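You operate a simulated robot arm through the tools that you are given. There is no shell and no other tool. Be economical: measure what you need, move in short steps, check, and stop when the job is done.

You are at the controls of a simulated robot arm. One attempt, no reset.

JOB
Brush off the vent outlet, refit the hose elbow and tighten the clamp.
Fine: no lint left on the outlet; brush back in its spot

The check looks at the end state, three seconds after you hand in, the way a careful person would. Anything else that was tipped, shoved, dropped, spilled or broken makes it a failure.

ROBOT AND FRAMES
A 6-joint arm with a two-finger parallel gripper, fixed in place. Base frame: the origin is at the foot of the arm, x ahead of it, y to its left, z up. Lengths are in mm, angles in degrees, forces in N, time in s.
With the tool pointing down near the work surface it reaches from about 460 to 880 mm from the base axis. Its first joint turns from -115.0 to 115.0 degrees. Payload 4.2 kg.
The TCP is the grasp point between the finger pads, 23 mm short of the fingertips. In the tool frame z runs along the fingers and y along their closing line. Largest opening 94 mm; finger width 38, thickness 10; the body of the gripper, 54 by 96 mm, starts 39 mm behind the TCP.
Orientation is that of the tool frame in the base frame, as a unit quaternion [x, y, z, w]. With the fingers straight down and closing along the base's y, the tool's x points along the base's -x, its y along +y and its z along -z.

CONTROLS
- The arm moves only by the tool move_arm. Its argument "motion" is a list of rows, each a list of 7 numbers: the shift along the base's x, y, z in mm, then the turn, a rotation vector about the base's x, y, z in degrees, then the opening, from 0 (shut) to 1 (fully open). In form: [[dx, dy, dz, ax, ay, az, jaw], ...]. A call has 1 to 10 rows; each row shifts and turns the commanded pose from where the row before left it. Rows are played at 5 a second. More than 50 mm and 8.6 degrees between two rows, or a gripper value outside its range, and nothing of the call is played. A pose out of reach is approached as far as the arm can. The call stops where the force on the tool passes 40 N (or 10 N more than at its start, if that is more) or the arm is blocked; 0.2 s more then pass. Each finger travels about 108 mm/s and halts on what it meets, pressing with about 30 N; the grip force reading is that of the motor and also rises with nothing between the fingers. The clock runs only during rows and for 0.2 s after the last one: add rows that do not move to give the fingers time. It gives the time, the measured TCP pose, the force on the tool (base axes), the opening and the grip force at its end, in the units of the frame above (readings bear some noise), and new pictures: "show" is both (left out), scene, wrist or none.
- Cameras (640 x 400 px; columns grow to the right, rows downward): "scene" is fixed at [220.9, -651, 1817.6]; the picture's right is [0.62, -0.79, 0.00], its down [-0.61, -0.48, -0.63] and it looks along [0.49, 0.39, -0.78] (base axes); focal length 356 px, centre (320, 200). "wrist" rides on the gripper at [-39, 0, -44] in the tool frame; the picture's right is [0.00, -1.00, 0.00], its down [0.97, 0.00, -0.24] and it looks along [0.24, 0.00, 0.97] (tool axes); focal length 218 px, centre (320, 200). There is no depth. A picture from a camera that has moved, and an enlarged one, comes with that camera's place and axes in the base frame and with its lens.
- slide_trunk(by): slides the trunk up (or, below 0, down) by that many mm; the arm rides with it, the base frame stays. It gives what a move gives, with no picture.
- enlarge(camera, box): a new picture of the part [left, top, right, bottom] of that camera's present view, enlarged. No time passes.
- close_job(): hands the job in; it is judged then, once.

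Go step by step. Nothing tells you positions but the pictures and the camera data: compare them with the known pose of the tool, close in by small moves and look again before you grip or let go. The budget is 120 turns and 150 pictures, counting those below and the enlarged ones. Unless the task says otherwise, let go and move clear before handing in, and close with one line.

The tools are called after "Request:" as a command line: name --pt "numbers of a row" for each row, then --argument value for the rest, lists and objects as JSON in quotes. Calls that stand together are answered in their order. move_arm: Moves the arm, as the interface text tells. Its arguments: {"type":"object","properties":{"motion":{"type":"array"},"show":{"type":"string","enum":["both","scene","wrist","none"]}},"required":["motion"]} The other tools are called the same way: slide_trunk (by) slides the trunk up or down; enlarge (camera, box) takes an enlarged picture of a part of a camera's view; close_job () hands the job in.

At the start:

```text
t: 0.0
ee_pos: [588.9, -127.1, 1375.5]
tcp_rot: [0.0, 1.0, 0.0, 0.001]
force: [-0.4, 0.0, 0.3]
width: 94.1
grasp_force: 0.1
trunk travel left (down, up): [-925.0, 65.0]
```

scene: 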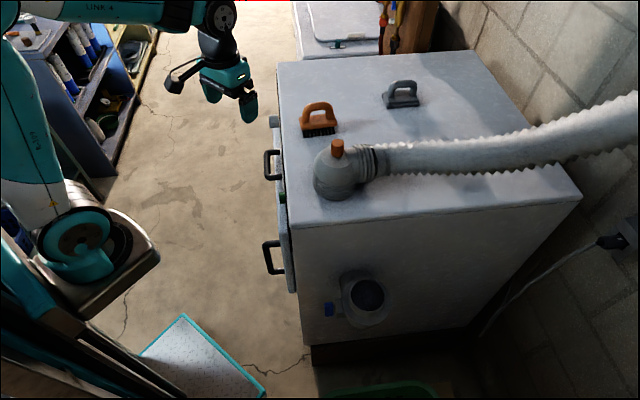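
wrist: 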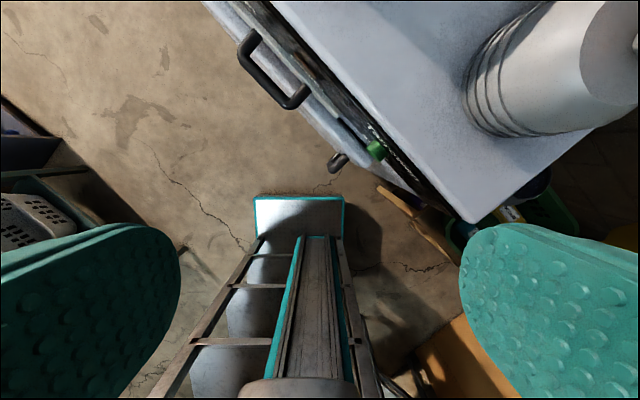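

I see a dryer-like cabinet, with a hose elbow resting on top, an orange-handled brush, a grey-handled brush and an outlet low on the side face with a blue clamp part. I'll look closer first.

Request:
enlarge --camera "scene" --box '[260, 60, 460, 210]'

Request:
enlarge --camera "scene" --box '[290, 240, 430, 350]'

```text
2.67 times, centred on (360, 135) of scene
camera zoom: at [220.9, -651.0, 1817.6], right [0.62, -0.79, 0.0], down [-0.61, -0.48, -0.63], along [0.49, 0.39, -0.78], focal length 950 px, centre (213, 373)
```

zoom: 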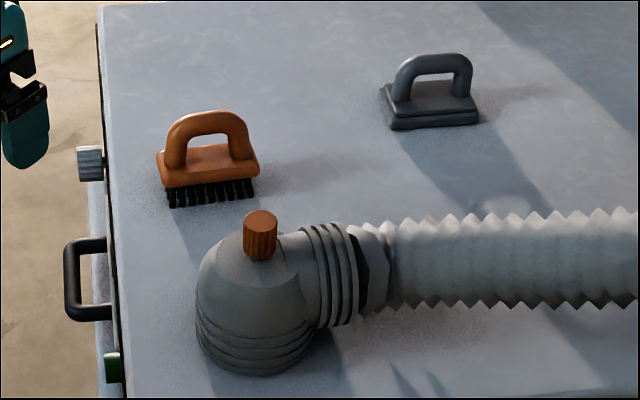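

```text
3.64 times, centred on (360, 295) of scene
camera zoom: at [220.9, -651.0, 1817.6], right [0.62, -0.79, 0.0], down [-0.61, -0.48, -0.63], along [0.49, 0.39, -0.78], focal length 1296 px, centre (174, -146)
```

zoom: 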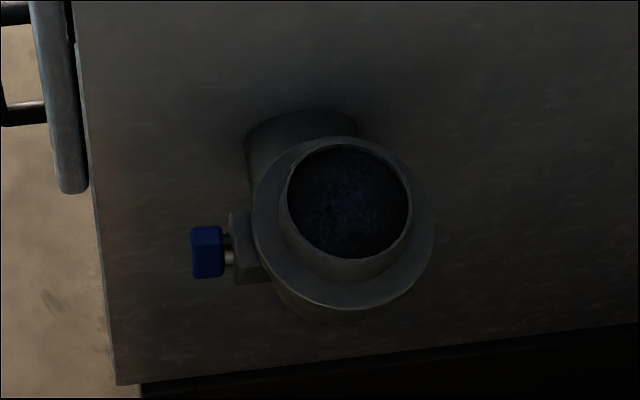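

The orange brush sits on the cabinet top with the elbow beside it, and the outlet appears to be a pipe low on the side face turned upward, with a blue clamp knob. I'll fly over the outlet to view it from above.

Request:
move_arm --pt "0 -45 0 0 0 0 1" --pt "0 -45 0 0 0 0 1" --pt "0 -45 0 0 0 0 1" --pt "0 -45 0 0 0 0 1" --pt "0 -45 0 0 0 0 1" --pt "0 -45 0 0 0 0 1" --pt "0 -45 0 0 0 0 1" --pt "0 0 0 0 0 0 1"

```text
t: 1.8
ee_pos: [583.7, -442.6, 1374.4]
tcp_rot: [0.0, 1.0, -0.001, 0.0]
force: [-0.7, -0.6, -0.3]
width: 93.8
grasp_force: 0.0
trunk travel left (down, up): [-925.0, 65.0]
camera wrist: at [624.1, -441.5, 1419.4], right [0.0, -1.0, 0.0], down [-0.97, 0.0, 0.24], along [-0.24, 0.0, -0.97], focal length 218 px, centre (320, 200)
```

scene: 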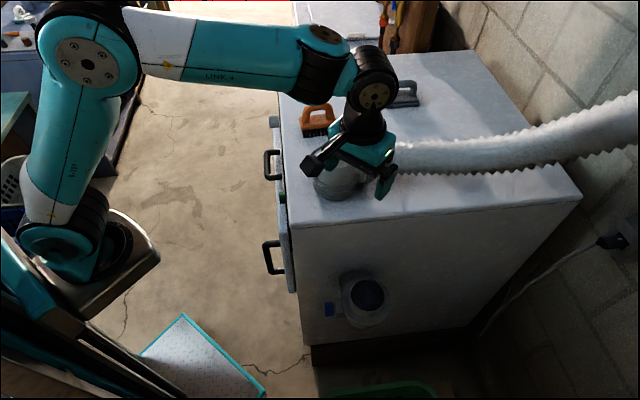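
wrist: 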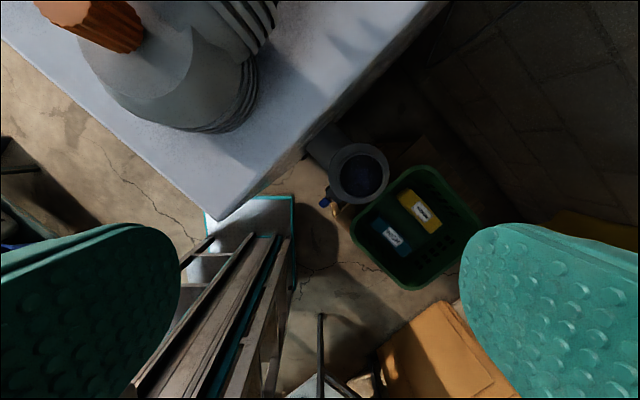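

Triangulating, the outlet rim is near (575, -517, 1002), facing up, and the knob top of the elbow is near (670, -345, 1329). Next I go above the brush, turned 45°, keeping high over the elbow.

Request:
move_arm --pt "0 35 30 0 0 -8 1" --pt "0 40 20 0 0 -8 1" --pt "0 45 0 0 0 -8 1" --pt "10 45 0 0 0 -8 1" --pt "25 40 0 0 0 -8 1" --pt "40 25 0 0 0 -5 1" --pt "40 20 0 0 0 0 1" --pt "40 15 0 0 0 0 1" --pt "40 10 0 0 0 0 1" --pt "0 0 0 0 0 0 1"

```text
t: 4.0
ee_pos: [782.4, -169.9, 1425.7]
tcp_rot: [0.383, 0.924, -0.001, 0.0]
force: [0.9, -0.3, 1.4]
width: 94.2
grasp_force: 0.0
trunk travel left (down, up): [-925.0, 65.0]
camera wrist: at [809.4, -196.3, 1470.4], right [-0.71, -0.71, 0.0], down [-0.69, 0.69, 0.24], along [-0.17, 0.17, -0.97], focal length 218 px, centre (320, 200)
```

scene: 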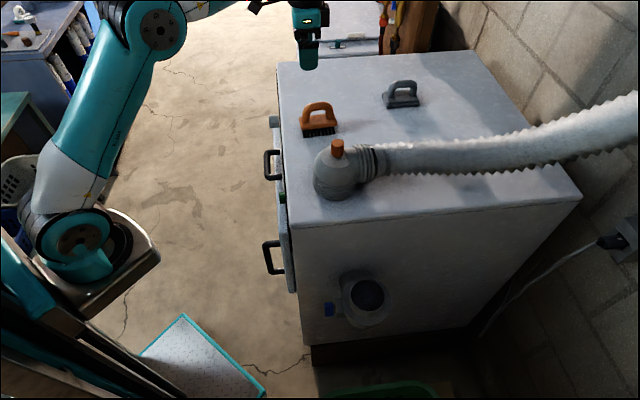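
wrist: 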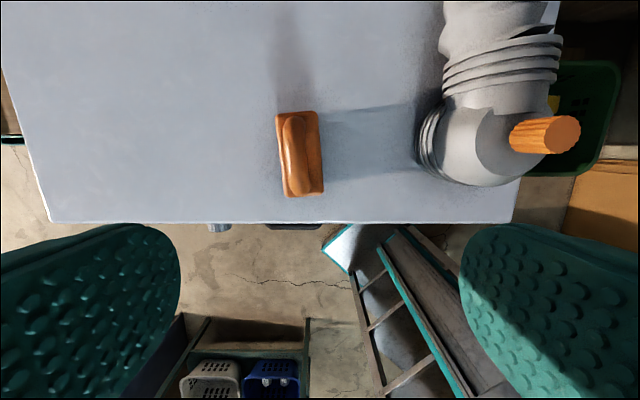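

The brush handle lies at about (820, -177), top near z 1258, and only about 3° off my tool's axis. I'll take one close scene view for its heights while centering above it.

Request:
move_arm --pt "20 -4 -40 0 0 3 1" --pt "18 -3 -45 0 0 0 1" --pt "0 0 -30 0 0 0 1" --pt "0 0 0 0 0 0 1" --show "wrist"

Request:
enlarge --camera "scene" --box '[280, 70, 360, 150]'

```text
t: 5.0
ee_pos: [821.7, -176.0, 1307.6]
tcp_rot: [0.358, 0.934, 0.0, 0.0]
force: [-0.2, 0.8, -1.0]
width: 94.0
grasp_force: 0.0
trunk travel left (down, up): [-925.0, 65.0]
camera wrist: at [851.0, -201.7, 1352.1], right [-0.67, -0.74, 0.0], down [-0.72, 0.65, 0.24], along [-0.18, 0.16, -0.97], focal length 218 px, centre (320, 200)
```

wrist: 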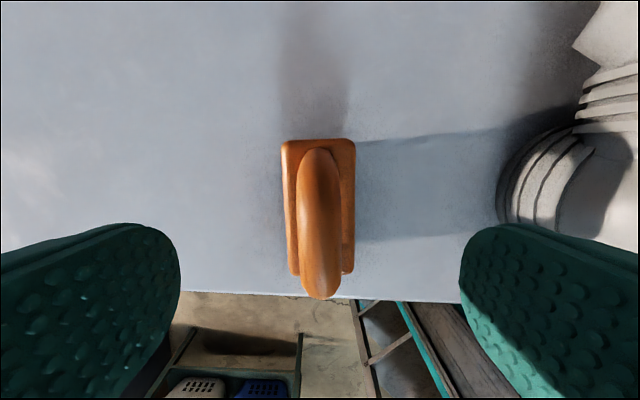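

```text
5.00 times, centred on (320, 110) of scene
camera zoom: at [220.9, -651.0, 1817.6], right [0.62, -0.79, 0.0], down [-0.61, -0.48, -0.63], along [0.49, 0.39, -0.78], focal length 1782 px, centre (320, 650)
```

zoom: 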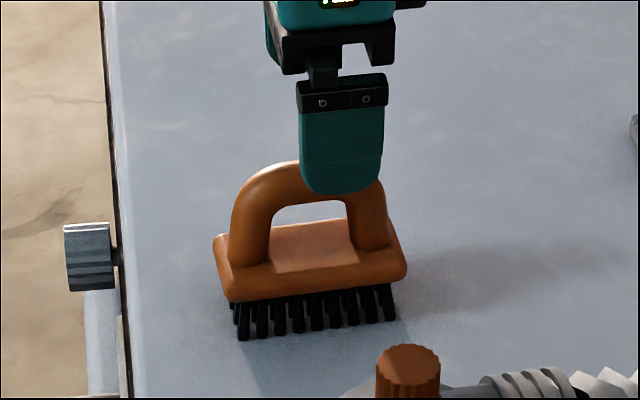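

I'm centred over the handle and there is ample clearance between bar and block. Descending to grip the bar.

Request:
move_arm --pt "0 0 -30 0 0 0 1" --pt "0 0 -26 0 0 0 1" --pt "0 0 0 0 0 0 0.5" --pt "0 0 0 0 0 0 0.1" --pt "0 0 0 0 0 0 0.1" --pt "0 0 0 0 0 0 0.1" --show "both"

Request:
enlarge --camera "scene" --box '[280, 70, 360, 150]'

```text
t: 6.4
ee_pos: [824.5, -175.6, 1250.8]
tcp_rot: [0.359, 0.933, 0.0, -0.001]
force: [-0.8, 0.3, 0.9]
width: 21.2
grasp_force: 29.9
trunk travel left (down, up): [-925.0, 65.0]
camera wrist: at [852.3, -201.1, 1295.9], right [-0.67, -0.74, 0.0], down [-0.72, 0.65, 0.24], along [-0.18, 0.16, -0.97], focal length 218 px, centre (320, 200)
```

scene: 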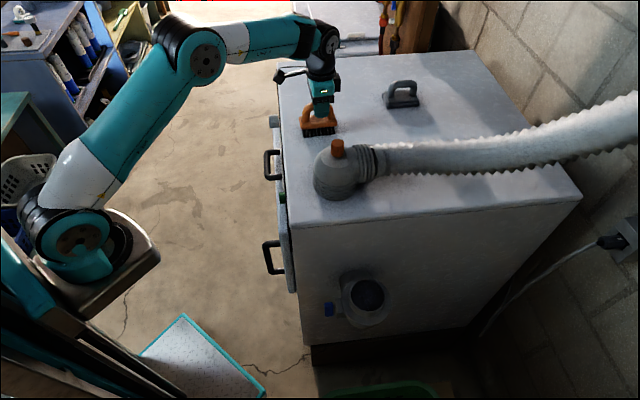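
wrist: 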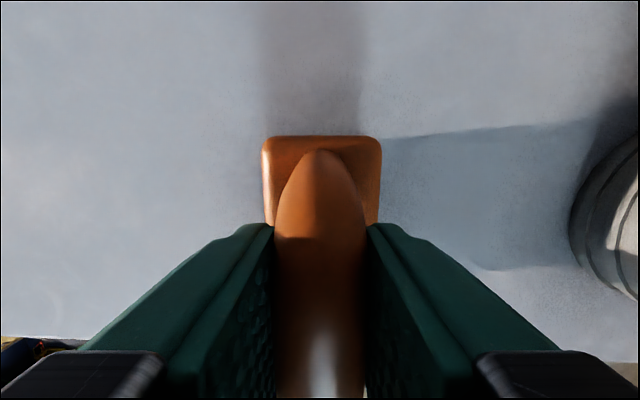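

```text
5.00 times, centred on (320, 110) of scene
camera zoom: at [220.9, -651.0, 1817.6], right [0.62, -0.79, 0.0], down [-0.61, -0.48, -0.63], along [0.49, 0.39, -0.78], focal length 1782 px, centre (320, 650)
```

zoom: 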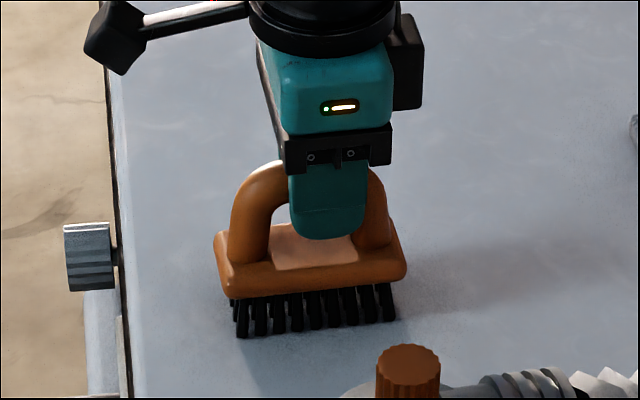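

Brush gripped (21 mm opening); home pose is TCP (823.5, -175.6, 1251). Lifting it clear and carrying it around the elbow toward the outlet.

Request:
move_arm --pt "0 0 20 0 0 0 0.1" --pt "0 0 45 0 0 0 0.1" --pt "0 0 45 0 0 0 0.1" --pt "0 0 45 0 0 0 0.1" --pt "-40 0 25 0 0 0 0.1" --pt "-45 0 0 0 0 0 0.1" --pt "-45 0 0 0 0 0 0.1" --pt "-45 0 0 0 0 0 0.1" --pt "-45 0 0 0 0 0 0.1" --pt "-40 -20 0 0 0 0 0.1" --show "none"

Request:
move_arm --pt "0 -45 0 0 0 0 0.1" --pt "0 -45 0 0 0 0 0.1" --pt "0 -45 0 0 0 0 0.1" --pt "0 -45 0 0 0 0 0.1" --pt "0 -45 0 0 0 0 0.1" --pt "0 -45 0 0 0 0 0.1" --pt "0 -45 0 0 0 0 0.1" --pt "0 0 0 0 0 0 0.1"

```text
t: 8.6
ee_pos: [566.0, -194.3, 1435.0]
tcp_rot: [0.358, 0.934, -0.001, -0.001]
force: [0.1, 0.3, -1.3]
width: 20.9
grasp_force: 29.9
trunk travel left (down, up): [-925.0, 65.0]
```

```text
t: 10.4
ee_pos: [564.3, -509.4, 1434.1]
tcp_rot: [0.358, 0.934, 0.0, 0.0]
force: [0.8, -0.6, -0.9]
width: 21.1
grasp_force: 30.2
trunk travel left (down, up): [-925.0, 65.0]
camera wrist: at [592.1, -534.2, 1478.5], right [-0.67, -0.74, 0.0], down [-0.72, 0.65, 0.24], along [-0.18, 0.16, -0.97], focal length 218 px, centre (320, 200)
```

scene: 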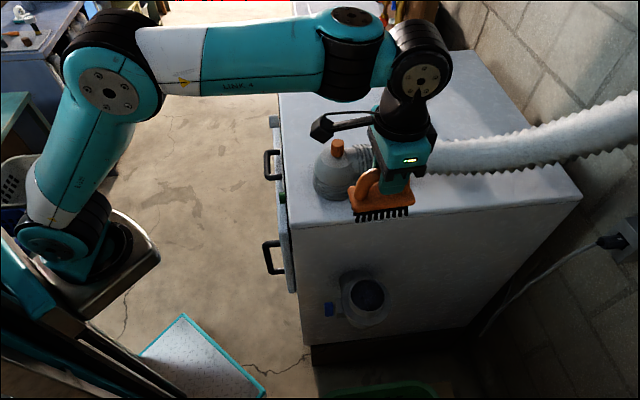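
wrist: 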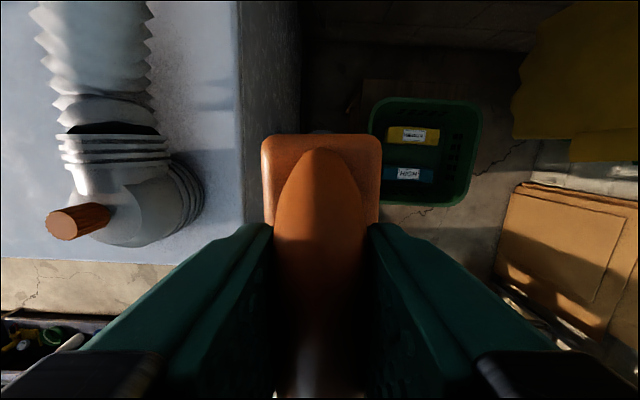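

The brush is above the outlet. I'll descend until the bristles are about 40 mm above the rim, and check.

Request:
move_arm --pt "5 -4 -45 0 0 0 0.1" --pt "5 -4 -45 0 0 0 0.1" --pt "0 0 -45 0 0 0 0.1" --pt "0 0 -45 0 0 0 0.1" --pt "0 0 -45 0 0 0 0.1" --pt "0 0 -45 0 0 0 0.1" --pt "0 0 -40 0 0 0 0.1" --pt "0 0 0 0 0 0 0.1"

Request:
enlarge --camera "scene" --box '[310, 220, 430, 340]'

```text
t: 12.2
ee_pos: [574.4, -517.1, 1125.3]
tcp_rot: [0.358, 0.934, 0.0, 0.0]
force: [0.4, -0.3, -2.4]
width: 21.2
grasp_force: 29.7
trunk travel left (down, up): [-925.0, 65.0]
camera wrist: at [603.1, -542.0, 1169.2], right [-0.67, -0.74, 0.0], down [-0.72, 0.65, 0.24], along [-0.18, 0.16, -0.97], focal length 218 px, centre (320, 200)
```

scene: 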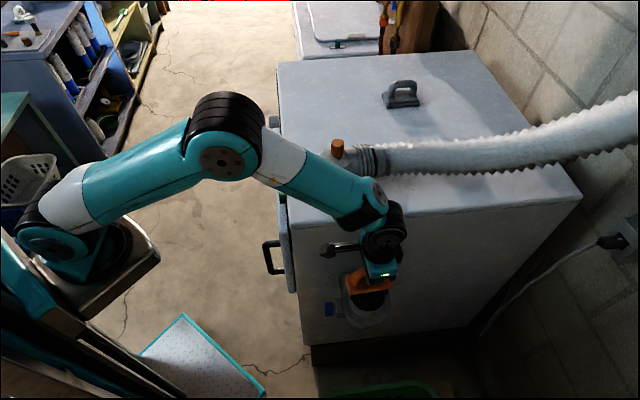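
wrist: 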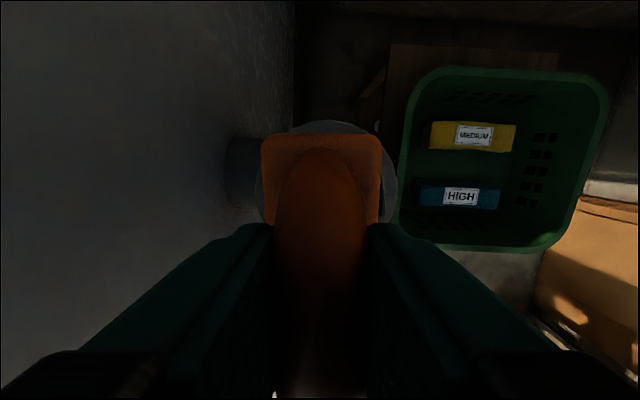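

```text
3.33 times, centred on (370, 280) of scene
camera zoom: at [220.9, -651.0, 1817.6], right [0.62, -0.79, 0.0], down [-0.61, -0.48, -0.63], along [0.49, 0.39, -0.78], focal length 1188 px, centre (153, -67)
```

zoom: 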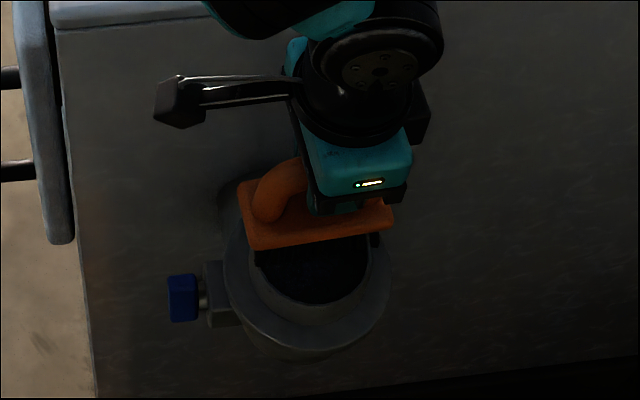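

I'll sidestep away from the wall so the wrist camera can see the lint before brushing.

Request:
move_arm --pt "-32 -32 20 0 0 0 0.1" --pt "-32 -32 10 0 0 0 0.1" --pt "0 0 0 0 0 0 0.1" --show "none"

Request:
enlarge --camera "wrist" --box '[40, 50, 340, 250]'

Request:
enlarge --camera "scene" --box '[330, 255, 410, 335]'

```text
t: 13.0
ee_pos: [510.1, -582.5, 1156.6]
tcp_rot: [0.359, 0.933, 0.0, 0.0]
force: [0.3, -0.6, -0.6]
width: 21.0
grasp_force: 30.5
trunk travel left (down, up): [-925.0, 65.0]
```

```text
2.00 times, centred on (190, 150) of wrist
camera zoom: at [538.9, -607.0, 1201.0], right [-0.67, -0.74, 0.0], down [-0.72, 0.65, 0.24], along [-0.18, 0.16, -0.97], focal length 436 px, centre (580, 300)
```

zoom: 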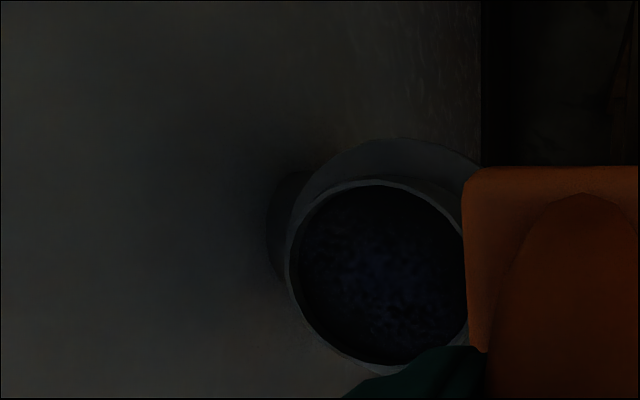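

```text
5.00 times, centred on (370, 295) of scene
camera zoom: at [220.9, -651.0, 1817.6], right [0.62, -0.79, 0.0], down [-0.61, -0.48, -0.63], along [0.49, 0.39, -0.78], focal length 1782 px, centre (70, -275)
```

zoom: 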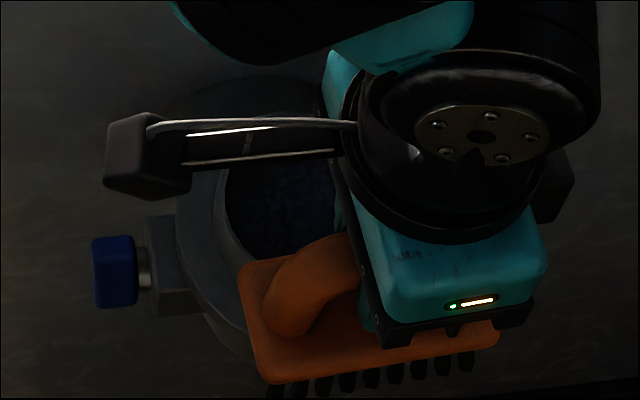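

The outlet opening shows a mottled bluish lint layer. Back over the centre, then step down gently to find contact.

Request:
move_arm --pt "32 32 0 0 0 0 0.1" --pt "32 32 -25 0 0 0 0.1" --pt "0 0 -25 0 0 0 0.1" --pt "0 0 -12 0 0 0 0.1" --pt "0 0 0 0 0 0 0.1" --show "none"

Request:
enlarge --camera "scene" --box '[310, 240, 410, 340]'

```text
refused: row 2 steps farther than a row can; nothing moved
```

```text
4.00 times, centred on (360, 290) of scene
camera zoom: at [220.9, -651.0, 1817.6], right [0.62, -0.79, 0.0], down [-0.61, -0.48, -0.63], along [0.49, 0.39, -0.78], focal length 1426 px, centre (160, -160)
```

zoom: 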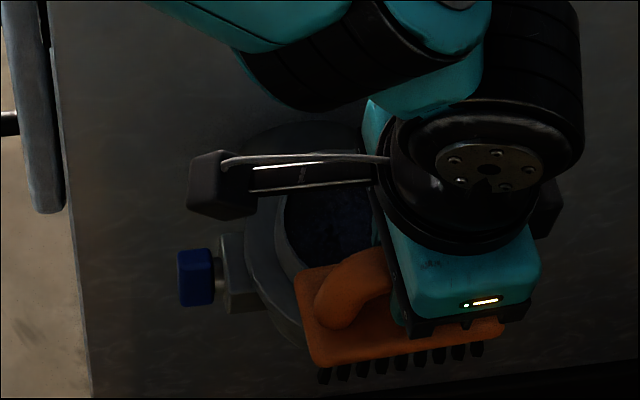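

One row was slightly too long; I'll split it and repeat.

Request:
move_arm --pt "32 32 0 0 0 0 0.1" --pt "32 32 0 0 0 0 0.1" --pt "0 0 -30 0 0 0 0.1" --pt "0 0 -30 0 0 0 0.1" --pt "0 0 0 0 0 0 0.1" --show "none"

Request:
enlarge --camera "scene" --box '[310, 240, 410, 340]'

```text
t: 14.2
ee_pos: [571.9, -519.3, 1094.4]
tcp_rot: [0.359, 0.933, -0.001, 0.001]
force: [-1.5, -0.5, 10.5]
width: 21.0
grasp_force: 29.9
trunk travel left (down, up): [-925.0, 65.0]
```

```text
4.00 times, centred on (360, 290) of scene
camera zoom: at [220.9, -651.0, 1817.6], right [0.62, -0.79, 0.0], down [-0.61, -0.48, -0.63], along [0.49, 0.39, -0.78], focal length 1426 px, centre (160, -160)
```

zoom: 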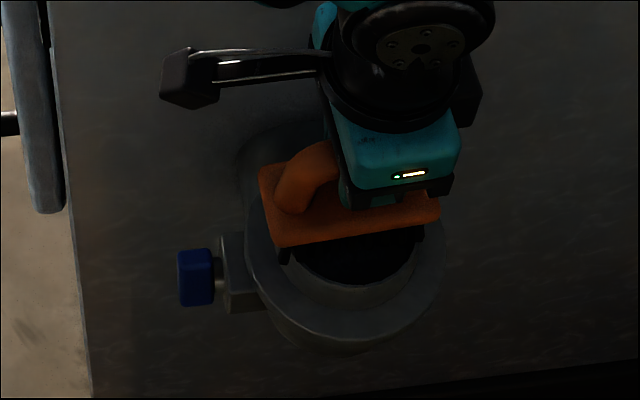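

Contact with about 10 N at TCP z 1094, centred on the rim. Now sweeping back and forth across the outlet.

Request:
move_arm --pt "-14 -14 0 0 0 0 0.1" --pt "-14 -14 0 0 0 0 0.1" --pt "14 14 0 0 0 0 0.1" --pt "14 14 0 0 0 0 0.1" --pt "14 14 0 0 0 0 0.1" --pt "14 14 0 0 0 0 0.1" --pt "-14 -14 0 0 0 0 0.1" --pt "-14 -14 0 0 0 0 0.1" --pt "-14 -14 0 0 0 0 0.1" --pt "-14 -14 0 0 0 0 0.1" --show "none"

Request:
enlarge --camera "scene" --box '[310, 240, 410, 340]'

Request:
enlarge --camera "wrist" --box '[40, 50, 340, 250]'

```text
t: 16.4
ee_pos: [546.3, -546.8, 1094.8]
tcp_rot: [0.358, 0.934, -0.001, -0.001]
force: [0.9, 0.1, -2.2]
width: 20.7
grasp_force: 29.8
trunk travel left (down, up): [-925.0, 65.0]
```

```text
4.00 times, centred on (360, 290) of scene
camera zoom: at [220.9, -651.0, 1817.6], right [0.62, -0.79, 0.0], down [-0.61, -0.48, -0.63], along [0.49, 0.39, -0.78], focal length 1426 px, centre (160, -160)
```

zoom: 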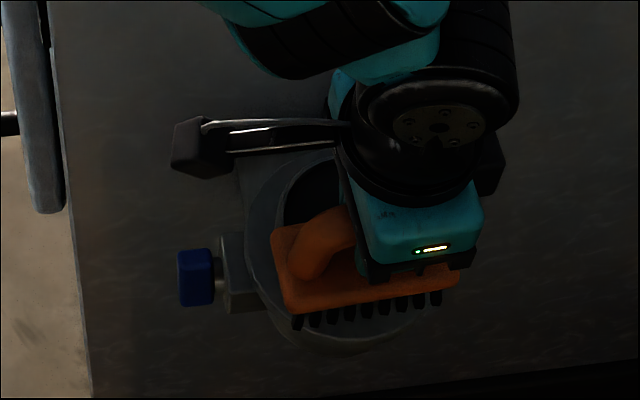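

```text
2.00 times, centred on (190, 150) of wrist
camera zoom: at [573.3, -572.1, 1140.1], right [-0.67, -0.74, 0.0], down [-0.72, 0.65, 0.24], along [-0.18, 0.16, -0.97], focal length 436 px, centre (580, 300)
```

zoom: 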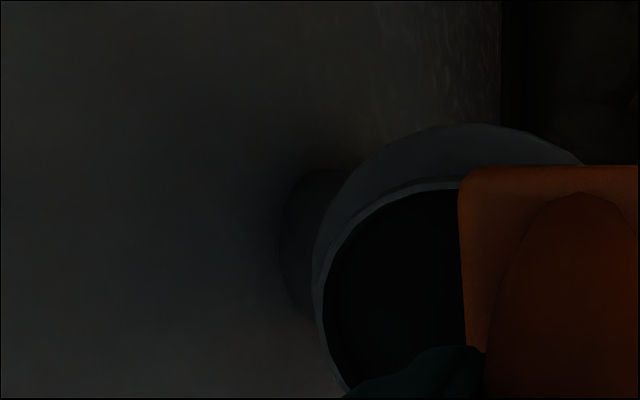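

The visible half is clean now. I'll lift and sidestep to view the whole opening.

Request:
move_arm --pt "0 0 45 0 0 0 0.1" --pt "-30 -30 20 0 0 0 0.1" --pt "-30 -30 10 0 0 0 0.1" --pt "0 0 0 0 0 0 0.1" --show "none"

Request:
enlarge --camera "wrist" --box '[40, 50, 340, 250]'

Request:
enlarge --camera "scene" --box '[310, 240, 410, 340]'

```text
t: 17.4
ee_pos: [486.0, -607.0, 1169.8]
tcp_rot: [0.358, 0.934, 0.0, 0.0]
force: [-0.4, 0.4, -1.1]
width: 20.7
grasp_force: 29.7
trunk travel left (down, up): [-925.0, 65.0]
```

```text
2.00 times, centred on (190, 150) of wrist
camera zoom: at [515.2, -632.4, 1213.2], right [-0.67, -0.74, 0.0], down [-0.72, 0.65, 0.24], along [-0.18, 0.16, -0.97], focal length 436 px, centre (580, 300)
```

zoom: 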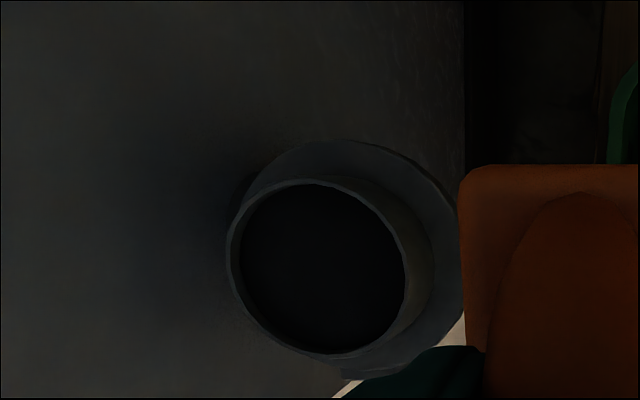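

```text
4.00 times, centred on (360, 290) of scene
camera zoom: at [220.9, -651.0, 1817.6], right [0.62, -0.79, 0.0], down [-0.61, -0.48, -0.63], along [0.49, 0.39, -0.78], focal length 1426 px, centre (160, -160)
```

zoom: 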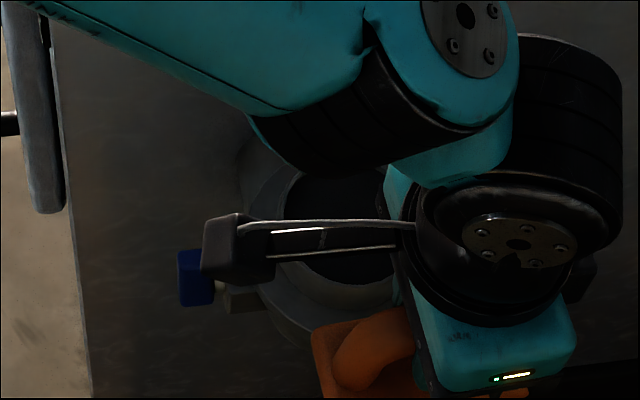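

The outlet is clean. Returning the brush to its spot along the reverse route.

Request:
move_arm --pt "0 0 45 0 0 0 0.1" --pt "0 0 45 0 0 0 0.1" --pt "0 0 45 0 0 0 0.1" --pt "0 0 45 0 0 0 0.1" --pt "0 0 45 0 0 0 0.1" --pt "0 0 45 0 0 0 0.1" --pt "10 47 0 0 0 0 0.1" --pt "10 47 0 0 0 0 0.1" --pt "10 47 0 0 0 0 0.1" --pt "10 47 0 0 0 0 0.1" --show "none"

Request:
move_arm --pt "10 47 0 0 0 0 0.1" --pt "10 47 0 0 0 0 0.1" --pt "10 47 0 0 0 0 0.1" --pt "10 47 0 0 0 0 0.1" --pt "30 37 0 0 0 0 0.1" --pt "45 18 0 0 0 0 0.1" --pt "45 0 0 0 0 0 0.1" --pt "45 0 0 0 0 0 0.1" --pt "45 0 0 0 0 0 0.1" --pt "45 0 0 0 0 0 0.1" --show "none"

```text
t: 19.6
ee_pos: [520.7, -421.4, 1443.2]
tcp_rot: [0.359, 0.933, 0.0, -0.001]
force: [0.7, -0.7, -0.5]
width: 21.1
grasp_force: 29.8
trunk travel left (down, up): [-925.0, 65.0]
```

```text
t: 21.8
ee_pos: [816.7, -175.6, 1439.8]
tcp_rot: [0.359, 0.933, 0.0, -0.001]
force: [-1.5, -0.2, -0.1]
width: 21.0
grasp_force: 29.7
trunk travel left (down, up): [-925.0, 65.0]
```

Positioned nearly over the brush's spot; descending to just above contact.

Request:
move_arm --pt "6 0 -40 0 0 0 0.1" --pt "0 0 -45 0 0 0 0.1" --pt "0 0 -45 0 0 0 0.1" --pt "0 0 -40 0 0 0 0.1" --pt "0 0 -12 0 0 0 0.1" --pt "0 0 0 0 0 0 0.1" --show "none"

Request:
enlarge --camera "scene" --box '[280, 70, 360, 150]'

```text
t: 23.2
ee_pos: [827.3, -175.3, 1259.4]
tcp_rot: [0.358, 0.934, 0.001, -0.001]
force: [0.3, -0.1, -1.2]
width: 21.0
grasp_force: 29.5
trunk travel left (down, up): [-925.0, 65.0]
```

```text
5.00 times, centred on (320, 110) of scene
camera zoom: at [220.9, -651.0, 1817.6], right [0.62, -0.79, 0.0], down [-0.61, -0.48, -0.63], along [0.49, 0.39, -0.78], focal length 1782 px, centre (320, 650)
```

zoom: 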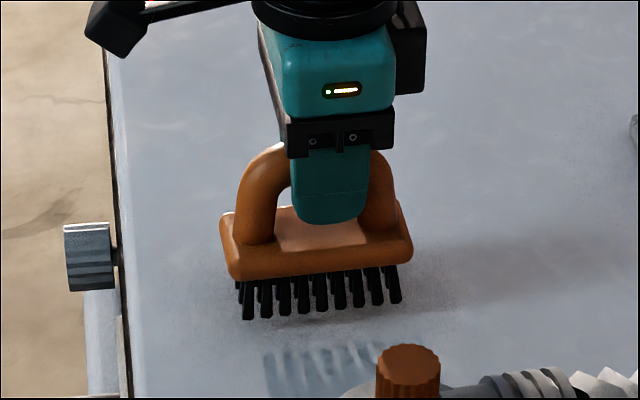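

Slightly to the far side of the original; correcting 3 mm in x and lowering to contact.

Request:
move_arm --pt "-3 0 -4 0 0 0 0.1" --pt "0 0 -3 0 0 0 0.1" --pt "0 0 0 0 0 0 0.1" --show "none"

Request:
enlarge --camera "scene" --box '[280, 70, 360, 150]'

```text
t: 24.0
ee_pos: [823.1, -175.1, 1251.2]
tcp_rot: [0.359, 0.933, 0.0, 0.0]
force: [0.3, 0.5, -1.4]
width: 21.2
grasp_force: 29.8
trunk travel left (down, up): [-925.0, 65.0]
```

```text
5.00 times, centred on (320, 110) of scene
camera zoom: at [220.9, -651.0, 1817.6], right [0.62, -0.79, 0.0], down [-0.61, -0.48, -0.63], along [0.49, 0.39, -0.78], focal length 1782 px, centre (320, 650)
```

zoom: 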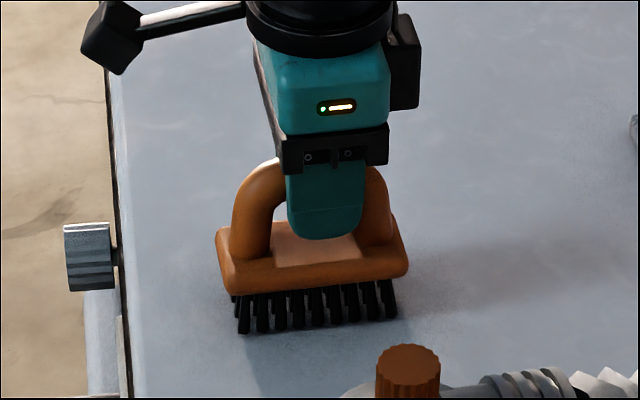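

Nearly identical to the original view; a couple more millimetres down, then release.

Request:
move_arm --pt "0 0 -1.5 0 0 0 0.1" --pt "0 0 -1 0 0 0 0.1" --pt "0 0 0 0 0 0 0.1" --show "none"

Request:
enlarge --camera "scene" --box '[280, 70, 360, 150]'

```text
t: 24.8
ee_pos: [822.7, -175.5, 1248.6]
tcp_rot: [0.359, 0.933, 0.0, 0.0]
force: [0.1, 0.6, 0.8]
width: 21.1
grasp_force: 30.1
trunk travel left (down, up): [-925.0, 65.0]
```

```text
5.00 times, centred on (320, 110) of scene
camera zoom: at [220.9, -651.0, 1817.6], right [0.62, -0.79, 0.0], down [-0.61, -0.48, -0.63], along [0.49, 0.39, -0.78], focal length 1782 px, centre (320, 650)
```

zoom: 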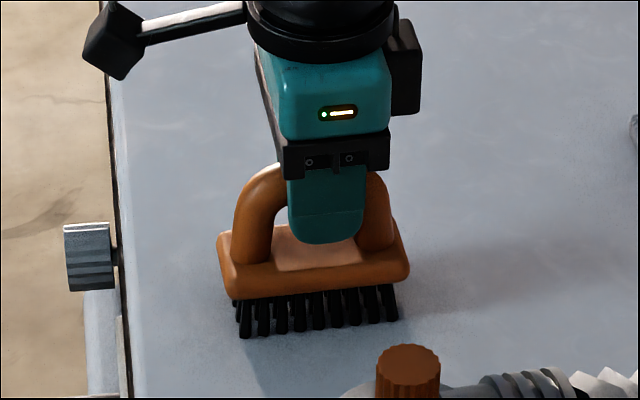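

Contact made, in its spot. Releasing, lifting, and moving to view the elbow from above.

Request:
move_arm --pt "0 0 0 0 0 0 0.5" --pt "0 0 0 0 0 0 0.8" --pt "0 0 40 0 0 0 0.8" --pt "0 0 45 0 0 0 0.8" --pt "0 0 45 0 0 0 0.8" --pt "-10 -5 45 0 0 0 0.8" --pt "-35 -35 0 0 0 0 0.8" --pt "-35 -35 0 0 0 0 0.8" --pt "0 0 0 0 0 0 0.8"

Request:
enlarge --camera "scene" --box '[280, 70, 420, 210]'

```text
t: 26.8
ee_pos: [741.8, -253.8, 1424.7]
tcp_rot: [0.359, 0.933, 0.0, 0.0]
force: [0.1, 0.0, 0.6]
width: 75.2
grasp_force: 0.0
trunk travel left (down, up): [-925.0, 65.0]
camera wrist: at [770.7, -277.9, 1469.0], right [-0.67, -0.74, 0.0], down [-0.72, 0.65, 0.24], along [-0.18, 0.16, -0.97], focal length 218 px, centre (320, 200)
```

scene: 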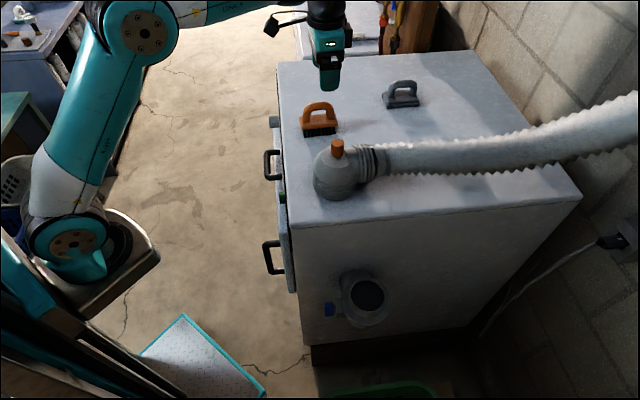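
wrist: 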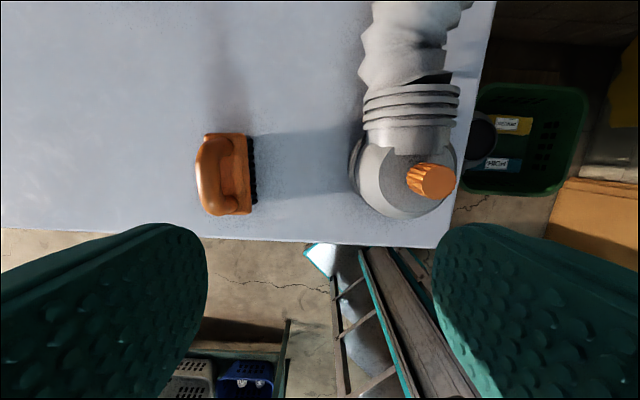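

```text
2.86 times, centred on (350, 140) of scene
camera zoom: at [220.9, -651.0, 1817.6], right [0.62, -0.79, 0.0], down [-0.61, -0.48, -0.63], along [0.49, 0.39, -0.78], focal length 1018 px, centre (234, 371)
```

zoom: 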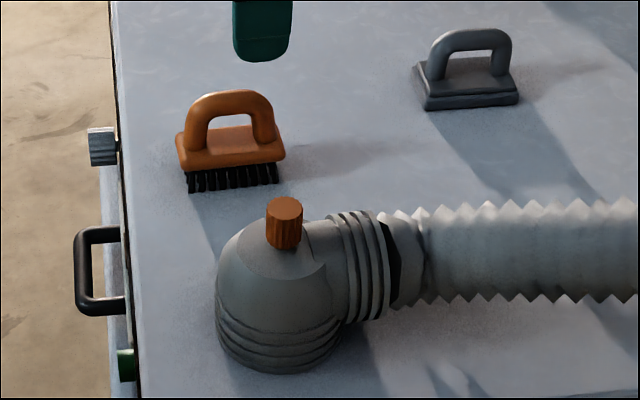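

The brush is back. The elbow's orange knob top is at about (691, -326, 1302), on the collar axis; going above it to check alignment.

Request:
move_arm --pt "-25 -36 0 0 0 0 0.8" --pt "-26 -36 0 0 0 0 0.8" --pt "0 0 -45 0 0 0 0.8" --pt "0 0 0 0 0 0 0.8" --show "wrist"

Request:
enlarge --camera "scene" --box '[320, 255, 400, 335]'

```text
t: 27.8
ee_pos: [691.8, -323.8, 1380.4]
tcp_rot: [0.359, 0.933, 0.0, 0.0]
force: [-0.1, 0.3, -0.3]
width: 75.3
grasp_force: 0.0
trunk travel left (down, up): [-925.0, 65.0]
camera wrist: at [720.0, -347.6, 1425.4], right [-0.67, -0.74, 0.0], down [-0.72, 0.65, 0.24], along [-0.18, 0.16, -0.97], focal length 218 px, centre (320, 200)
```

wrist: 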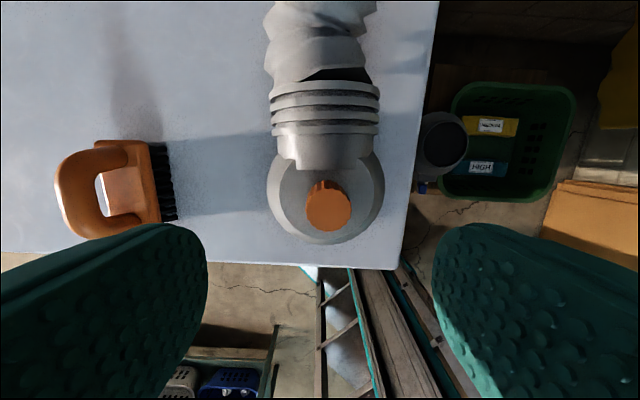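

```text
5.00 times, centred on (360, 295) of scene
camera zoom: at [220.9, -651.0, 1817.6], right [0.62, -0.79, 0.0], down [-0.61, -0.48, -0.63], along [0.49, 0.39, -0.78], focal length 1782 px, centre (120, -275)
```

zoom: 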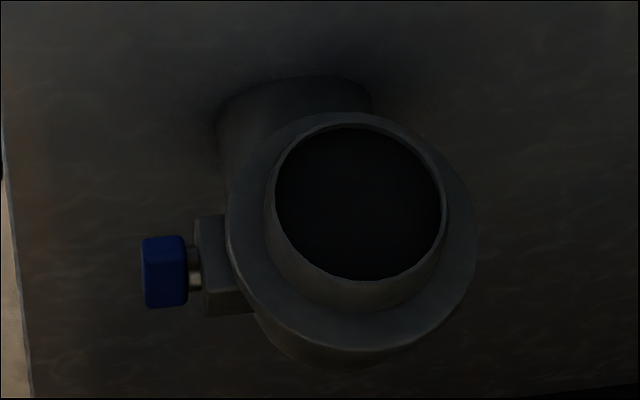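

The knob is about 5 mm off my centreline; outlet axis comes out at (570, -519) with rim z≈1014 and flange about 38 mm lower. Correcting and descending on the knob, then gripping.

Request:
move_arm --pt "-1.5 -5.4 -20 0 0 0 0.8" --pt "0 0 -40 0 0 0 0.8" --pt "0 0 -34 0 0 0 0.8" --pt "0 0 0 0 0 0 0.5" --pt "0 0 0 0 0 0 0.2" --pt "0 0 0 0 0 0 0.2" --pt "0 0 0 0 0 0 0.2" --show "wrist"

Request:
enlarge --camera "scene" --box '[290, 110, 390, 210]'

```text
t: 29.4
ee_pos: [688.8, -329.3, 1288.6]
tcp_rot: [0.358, 0.934, -0.001, 0.002]
force: [6.3, 0.4, 31.9]
width: 27.6
grasp_force: 30.4
trunk travel left (down, up): [-925.0, 65.0]
camera wrist: at [717.1, -353.8, 1333.7], right [-0.67, -0.74, 0.0], down [-0.72, 0.65, 0.24], along [-0.17, 0.16, -0.97], focal length 218 px, centre (320, 200)
```

wrist: 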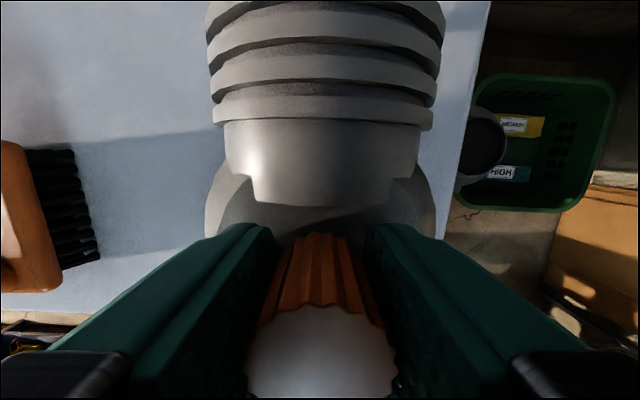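

```text
4.00 times, centred on (340, 160) of scene
camera zoom: at [220.9, -651.0, 1817.6], right [0.62, -0.79, 0.0], down [-0.61, -0.48, -0.63], along [0.49, 0.39, -0.78], focal length 1426 px, centre (240, 360)
```

zoom: 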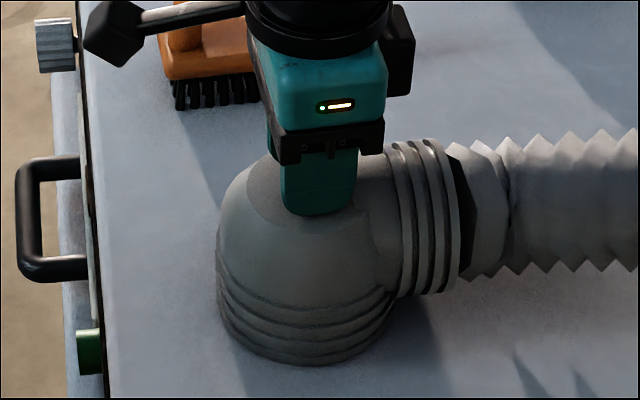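

The knob is gripped, with fingertips just pressing on the elbow shoulder. Lifting gently and watching force.

Request:
move_arm --pt "0 0 5 0 0 0 0.2" --pt "0 0 10 0 0 0 0.2" --pt "0 0 20 0 0 0 0.2" --pt "0 0 0 0 0 0 0.2" --show "scene"

```text
t: 30.4
ee_pos: [689.4, -328.4, 1318.5]
tcp_rot: [0.358, 0.934, 0.0, 0.0]
force: [0.3, 0.4, -2.2]
width: 27.3
grasp_force: 29.6
trunk travel left (down, up): [-925.0, 65.0]
```

scene: 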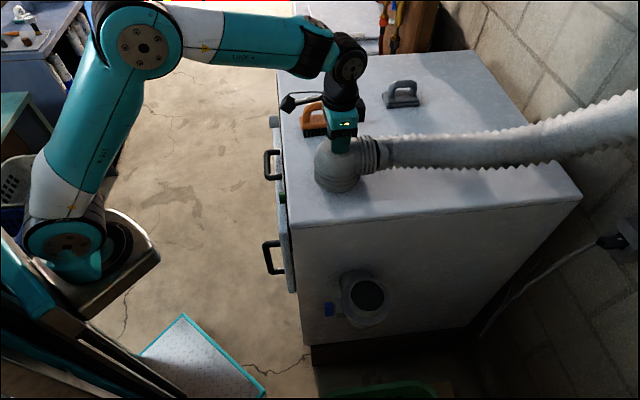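

Elbow lifted freely. Carrying it out over the outlet.

Request:
move_arm --pt "-24 -38 5 0 0 0 0.2" --pt "-24 -38 0 0 0 0 0.2" --pt "-24 -38 0 0 0 0 0.2" --pt "-24 -38 0 0 0 0 0.2" --pt "-23.5 -38 0 0 0 0 0.2" --pt "0 0 0 0 0 0 0.2"

```text
t: 31.8
ee_pos: [568.4, -517.5, 1324.7]
tcp_rot: [0.359, 0.933, 0.0, -0.001]
force: [0.4, 0.7, -2.6]
width: 27.3
grasp_force: 30.5
trunk travel left (down, up): [-925.0, 65.0]
camera wrist: at [597.3, -543.2, 1369.4], right [-0.67, -0.74, 0.0], down [-0.72, 0.65, 0.24], along [-0.18, 0.16, -0.97], focal length 218 px, centre (320, 200)
```

scene: 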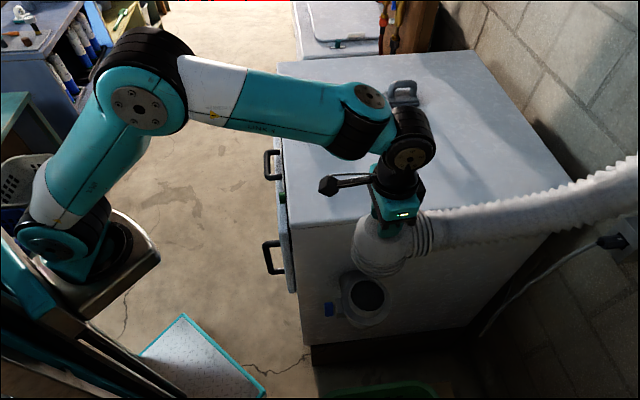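
wrist: 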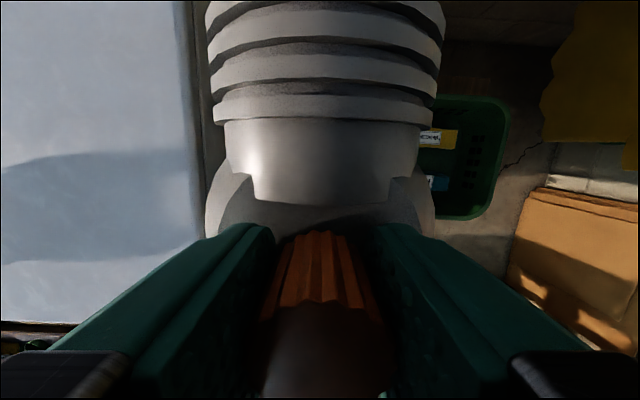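

Aligned over the outlet. Lowering to about 30 mm above the rim and rechecking.

Request:
move_arm --pt "1 -1 -40 0 0 0 0.2" --pt "0 0 -40 0 0 0 0.2" --pt "0 0 -40 0 0 0 0.2" --pt "0 0 -40 0 0 0 0.2" --pt "0 0 0 0 0 0 0.2" --pt "0 0 0 0 0 0 0.2" --show "scene"

Request:
enlarge --camera "scene" --box '[310, 235, 430, 355]'

```text
t: 33.2
ee_pos: [572.9, -520.8, 1161.5]
tcp_rot: [0.358, 0.934, 0.001, 0.0]
force: [0.0, 0.7, -2.5]
width: 27.4
grasp_force: 30.4
trunk travel left (down, up): [-925.0, 65.0]
```

scene: 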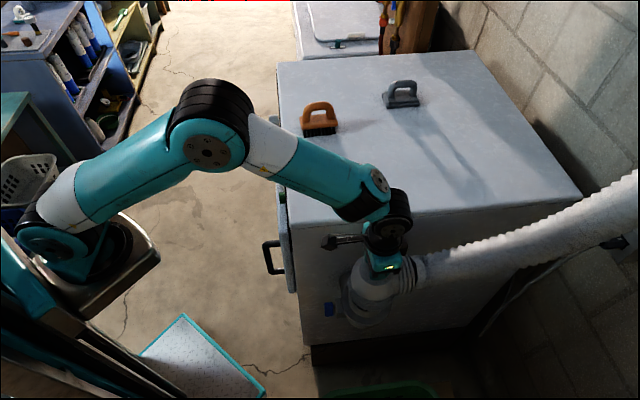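

```text
3.33 times, centred on (370, 295) of scene
camera zoom: at [220.9, -651.0, 1817.6], right [0.62, -0.79, 0.0], down [-0.61, -0.48, -0.63], along [0.49, 0.39, -0.78], focal length 1188 px, centre (153, -117)
```

zoom: 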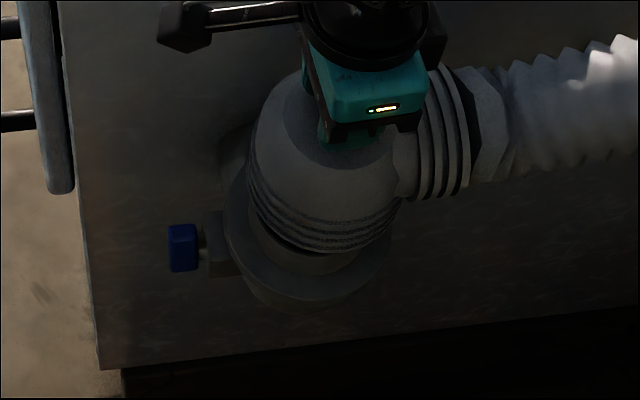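

Close to alignment; I'll take a bigger enlargement to judge centring precisely.

Request:
enlarge --camera "scene" --box '[335, 255, 405, 325]'

Request:
move_arm --pt "0 0 0 0 0 0 0.2" --show "none"

```text
5.71 times, centred on (370, 290) of scene
camera zoom: at [220.9, -651.0, 1817.6], right [0.62, -0.79, 0.0], down [-0.61, -0.48, -0.63], along [0.49, 0.39, -0.78], focal length 2036 px, centre (34, -314)
```

zoom: 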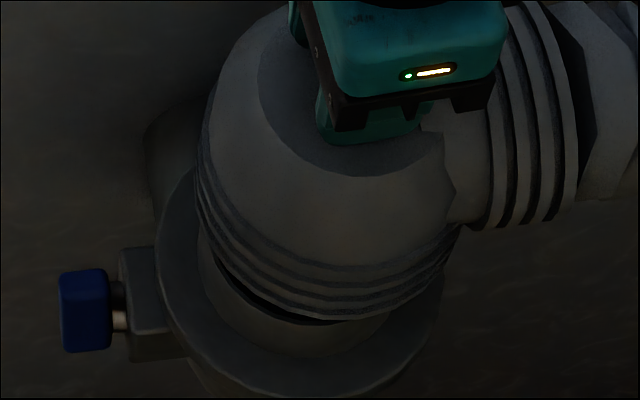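

```text
t: 33.6
ee_pos: [573.3, -521.7, 1161.4]
tcp_rot: [0.358, 0.934, 0.0, 0.0]
force: [-0.8, 0.2, -3.0]
width: 27.6
grasp_force: 30.1
trunk travel left (down, up): [-925.0, 65.0]
```

Both the pose reading and the picture say the elbow is about 4 mm too far along the hose side. Correcting, then lowering in small steps with force watch.

Request:
move_arm --pt "-3.2 3.2 0 0 0 0 0.2" --pt "0 0 -10 0 0 0 0.2" --pt "0 0 -10 0 0 0 0.2" --pt "0 0 0 0 0 0 0.2" --show "none"

Request:
enlarge --camera "scene" --box '[335, 255, 405, 325]'

```text
t: 34.6
ee_pos: [569.0, -517.0, 1144.9]
tcp_rot: [0.358, 0.934, 0.0, -0.001]
force: [-0.7, 0.6, -1.3]
width: 27.4
grasp_force: 29.7
trunk travel left (down, up): [-925.0, 65.0]
```

```text
5.71 times, centred on (370, 290) of scene
camera zoom: at [220.9, -651.0, 1817.6], right [0.62, -0.79, 0.0], down [-0.61, -0.48, -0.63], along [0.49, 0.39, -0.78], focal length 2036 px, centre (34, -314)
```

zoom: 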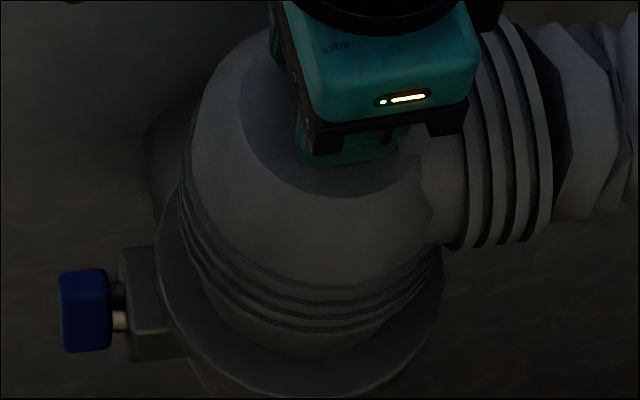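

Alignment looks good. Lowering onto the outlet in small steps.

Request:
move_arm --pt "0.7 -0.7 -6 0 0 0 0.2" --pt "0 0 -6 0 0 0 0.2" --pt "0 0 -6 0 0 0 0.2" --pt "0 0 0 0 0 0 0.2" --show "none"

Request:
enlarge --camera "scene" --box '[335, 255, 405, 325]'

```text
t: 35.6
ee_pos: [569.7, -516.2, 1126.9]
tcp_rot: [0.358, 0.934, 0.0, 0.0]
force: [-0.8, -1.2, -2.6]
width: 27.5
grasp_force: 30.1
trunk travel left (down, up): [-925.0, 65.0]
```

```text
5.71 times, centred on (370, 290) of scene
camera zoom: at [220.9, -651.0, 1817.6], right [0.62, -0.79, 0.0], down [-0.61, -0.48, -0.63], along [0.49, 0.39, -0.78], focal length 2036 px, centre (34, -314)
```

zoom: 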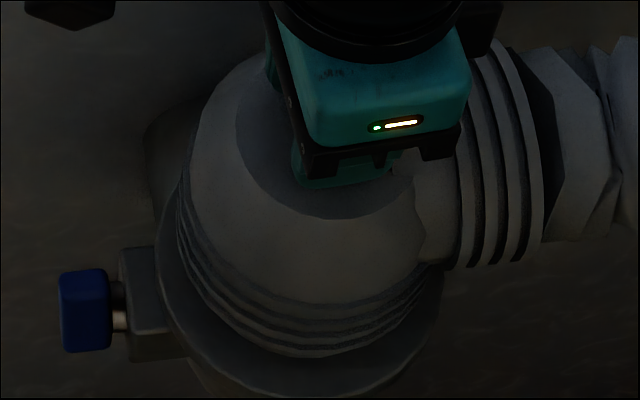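

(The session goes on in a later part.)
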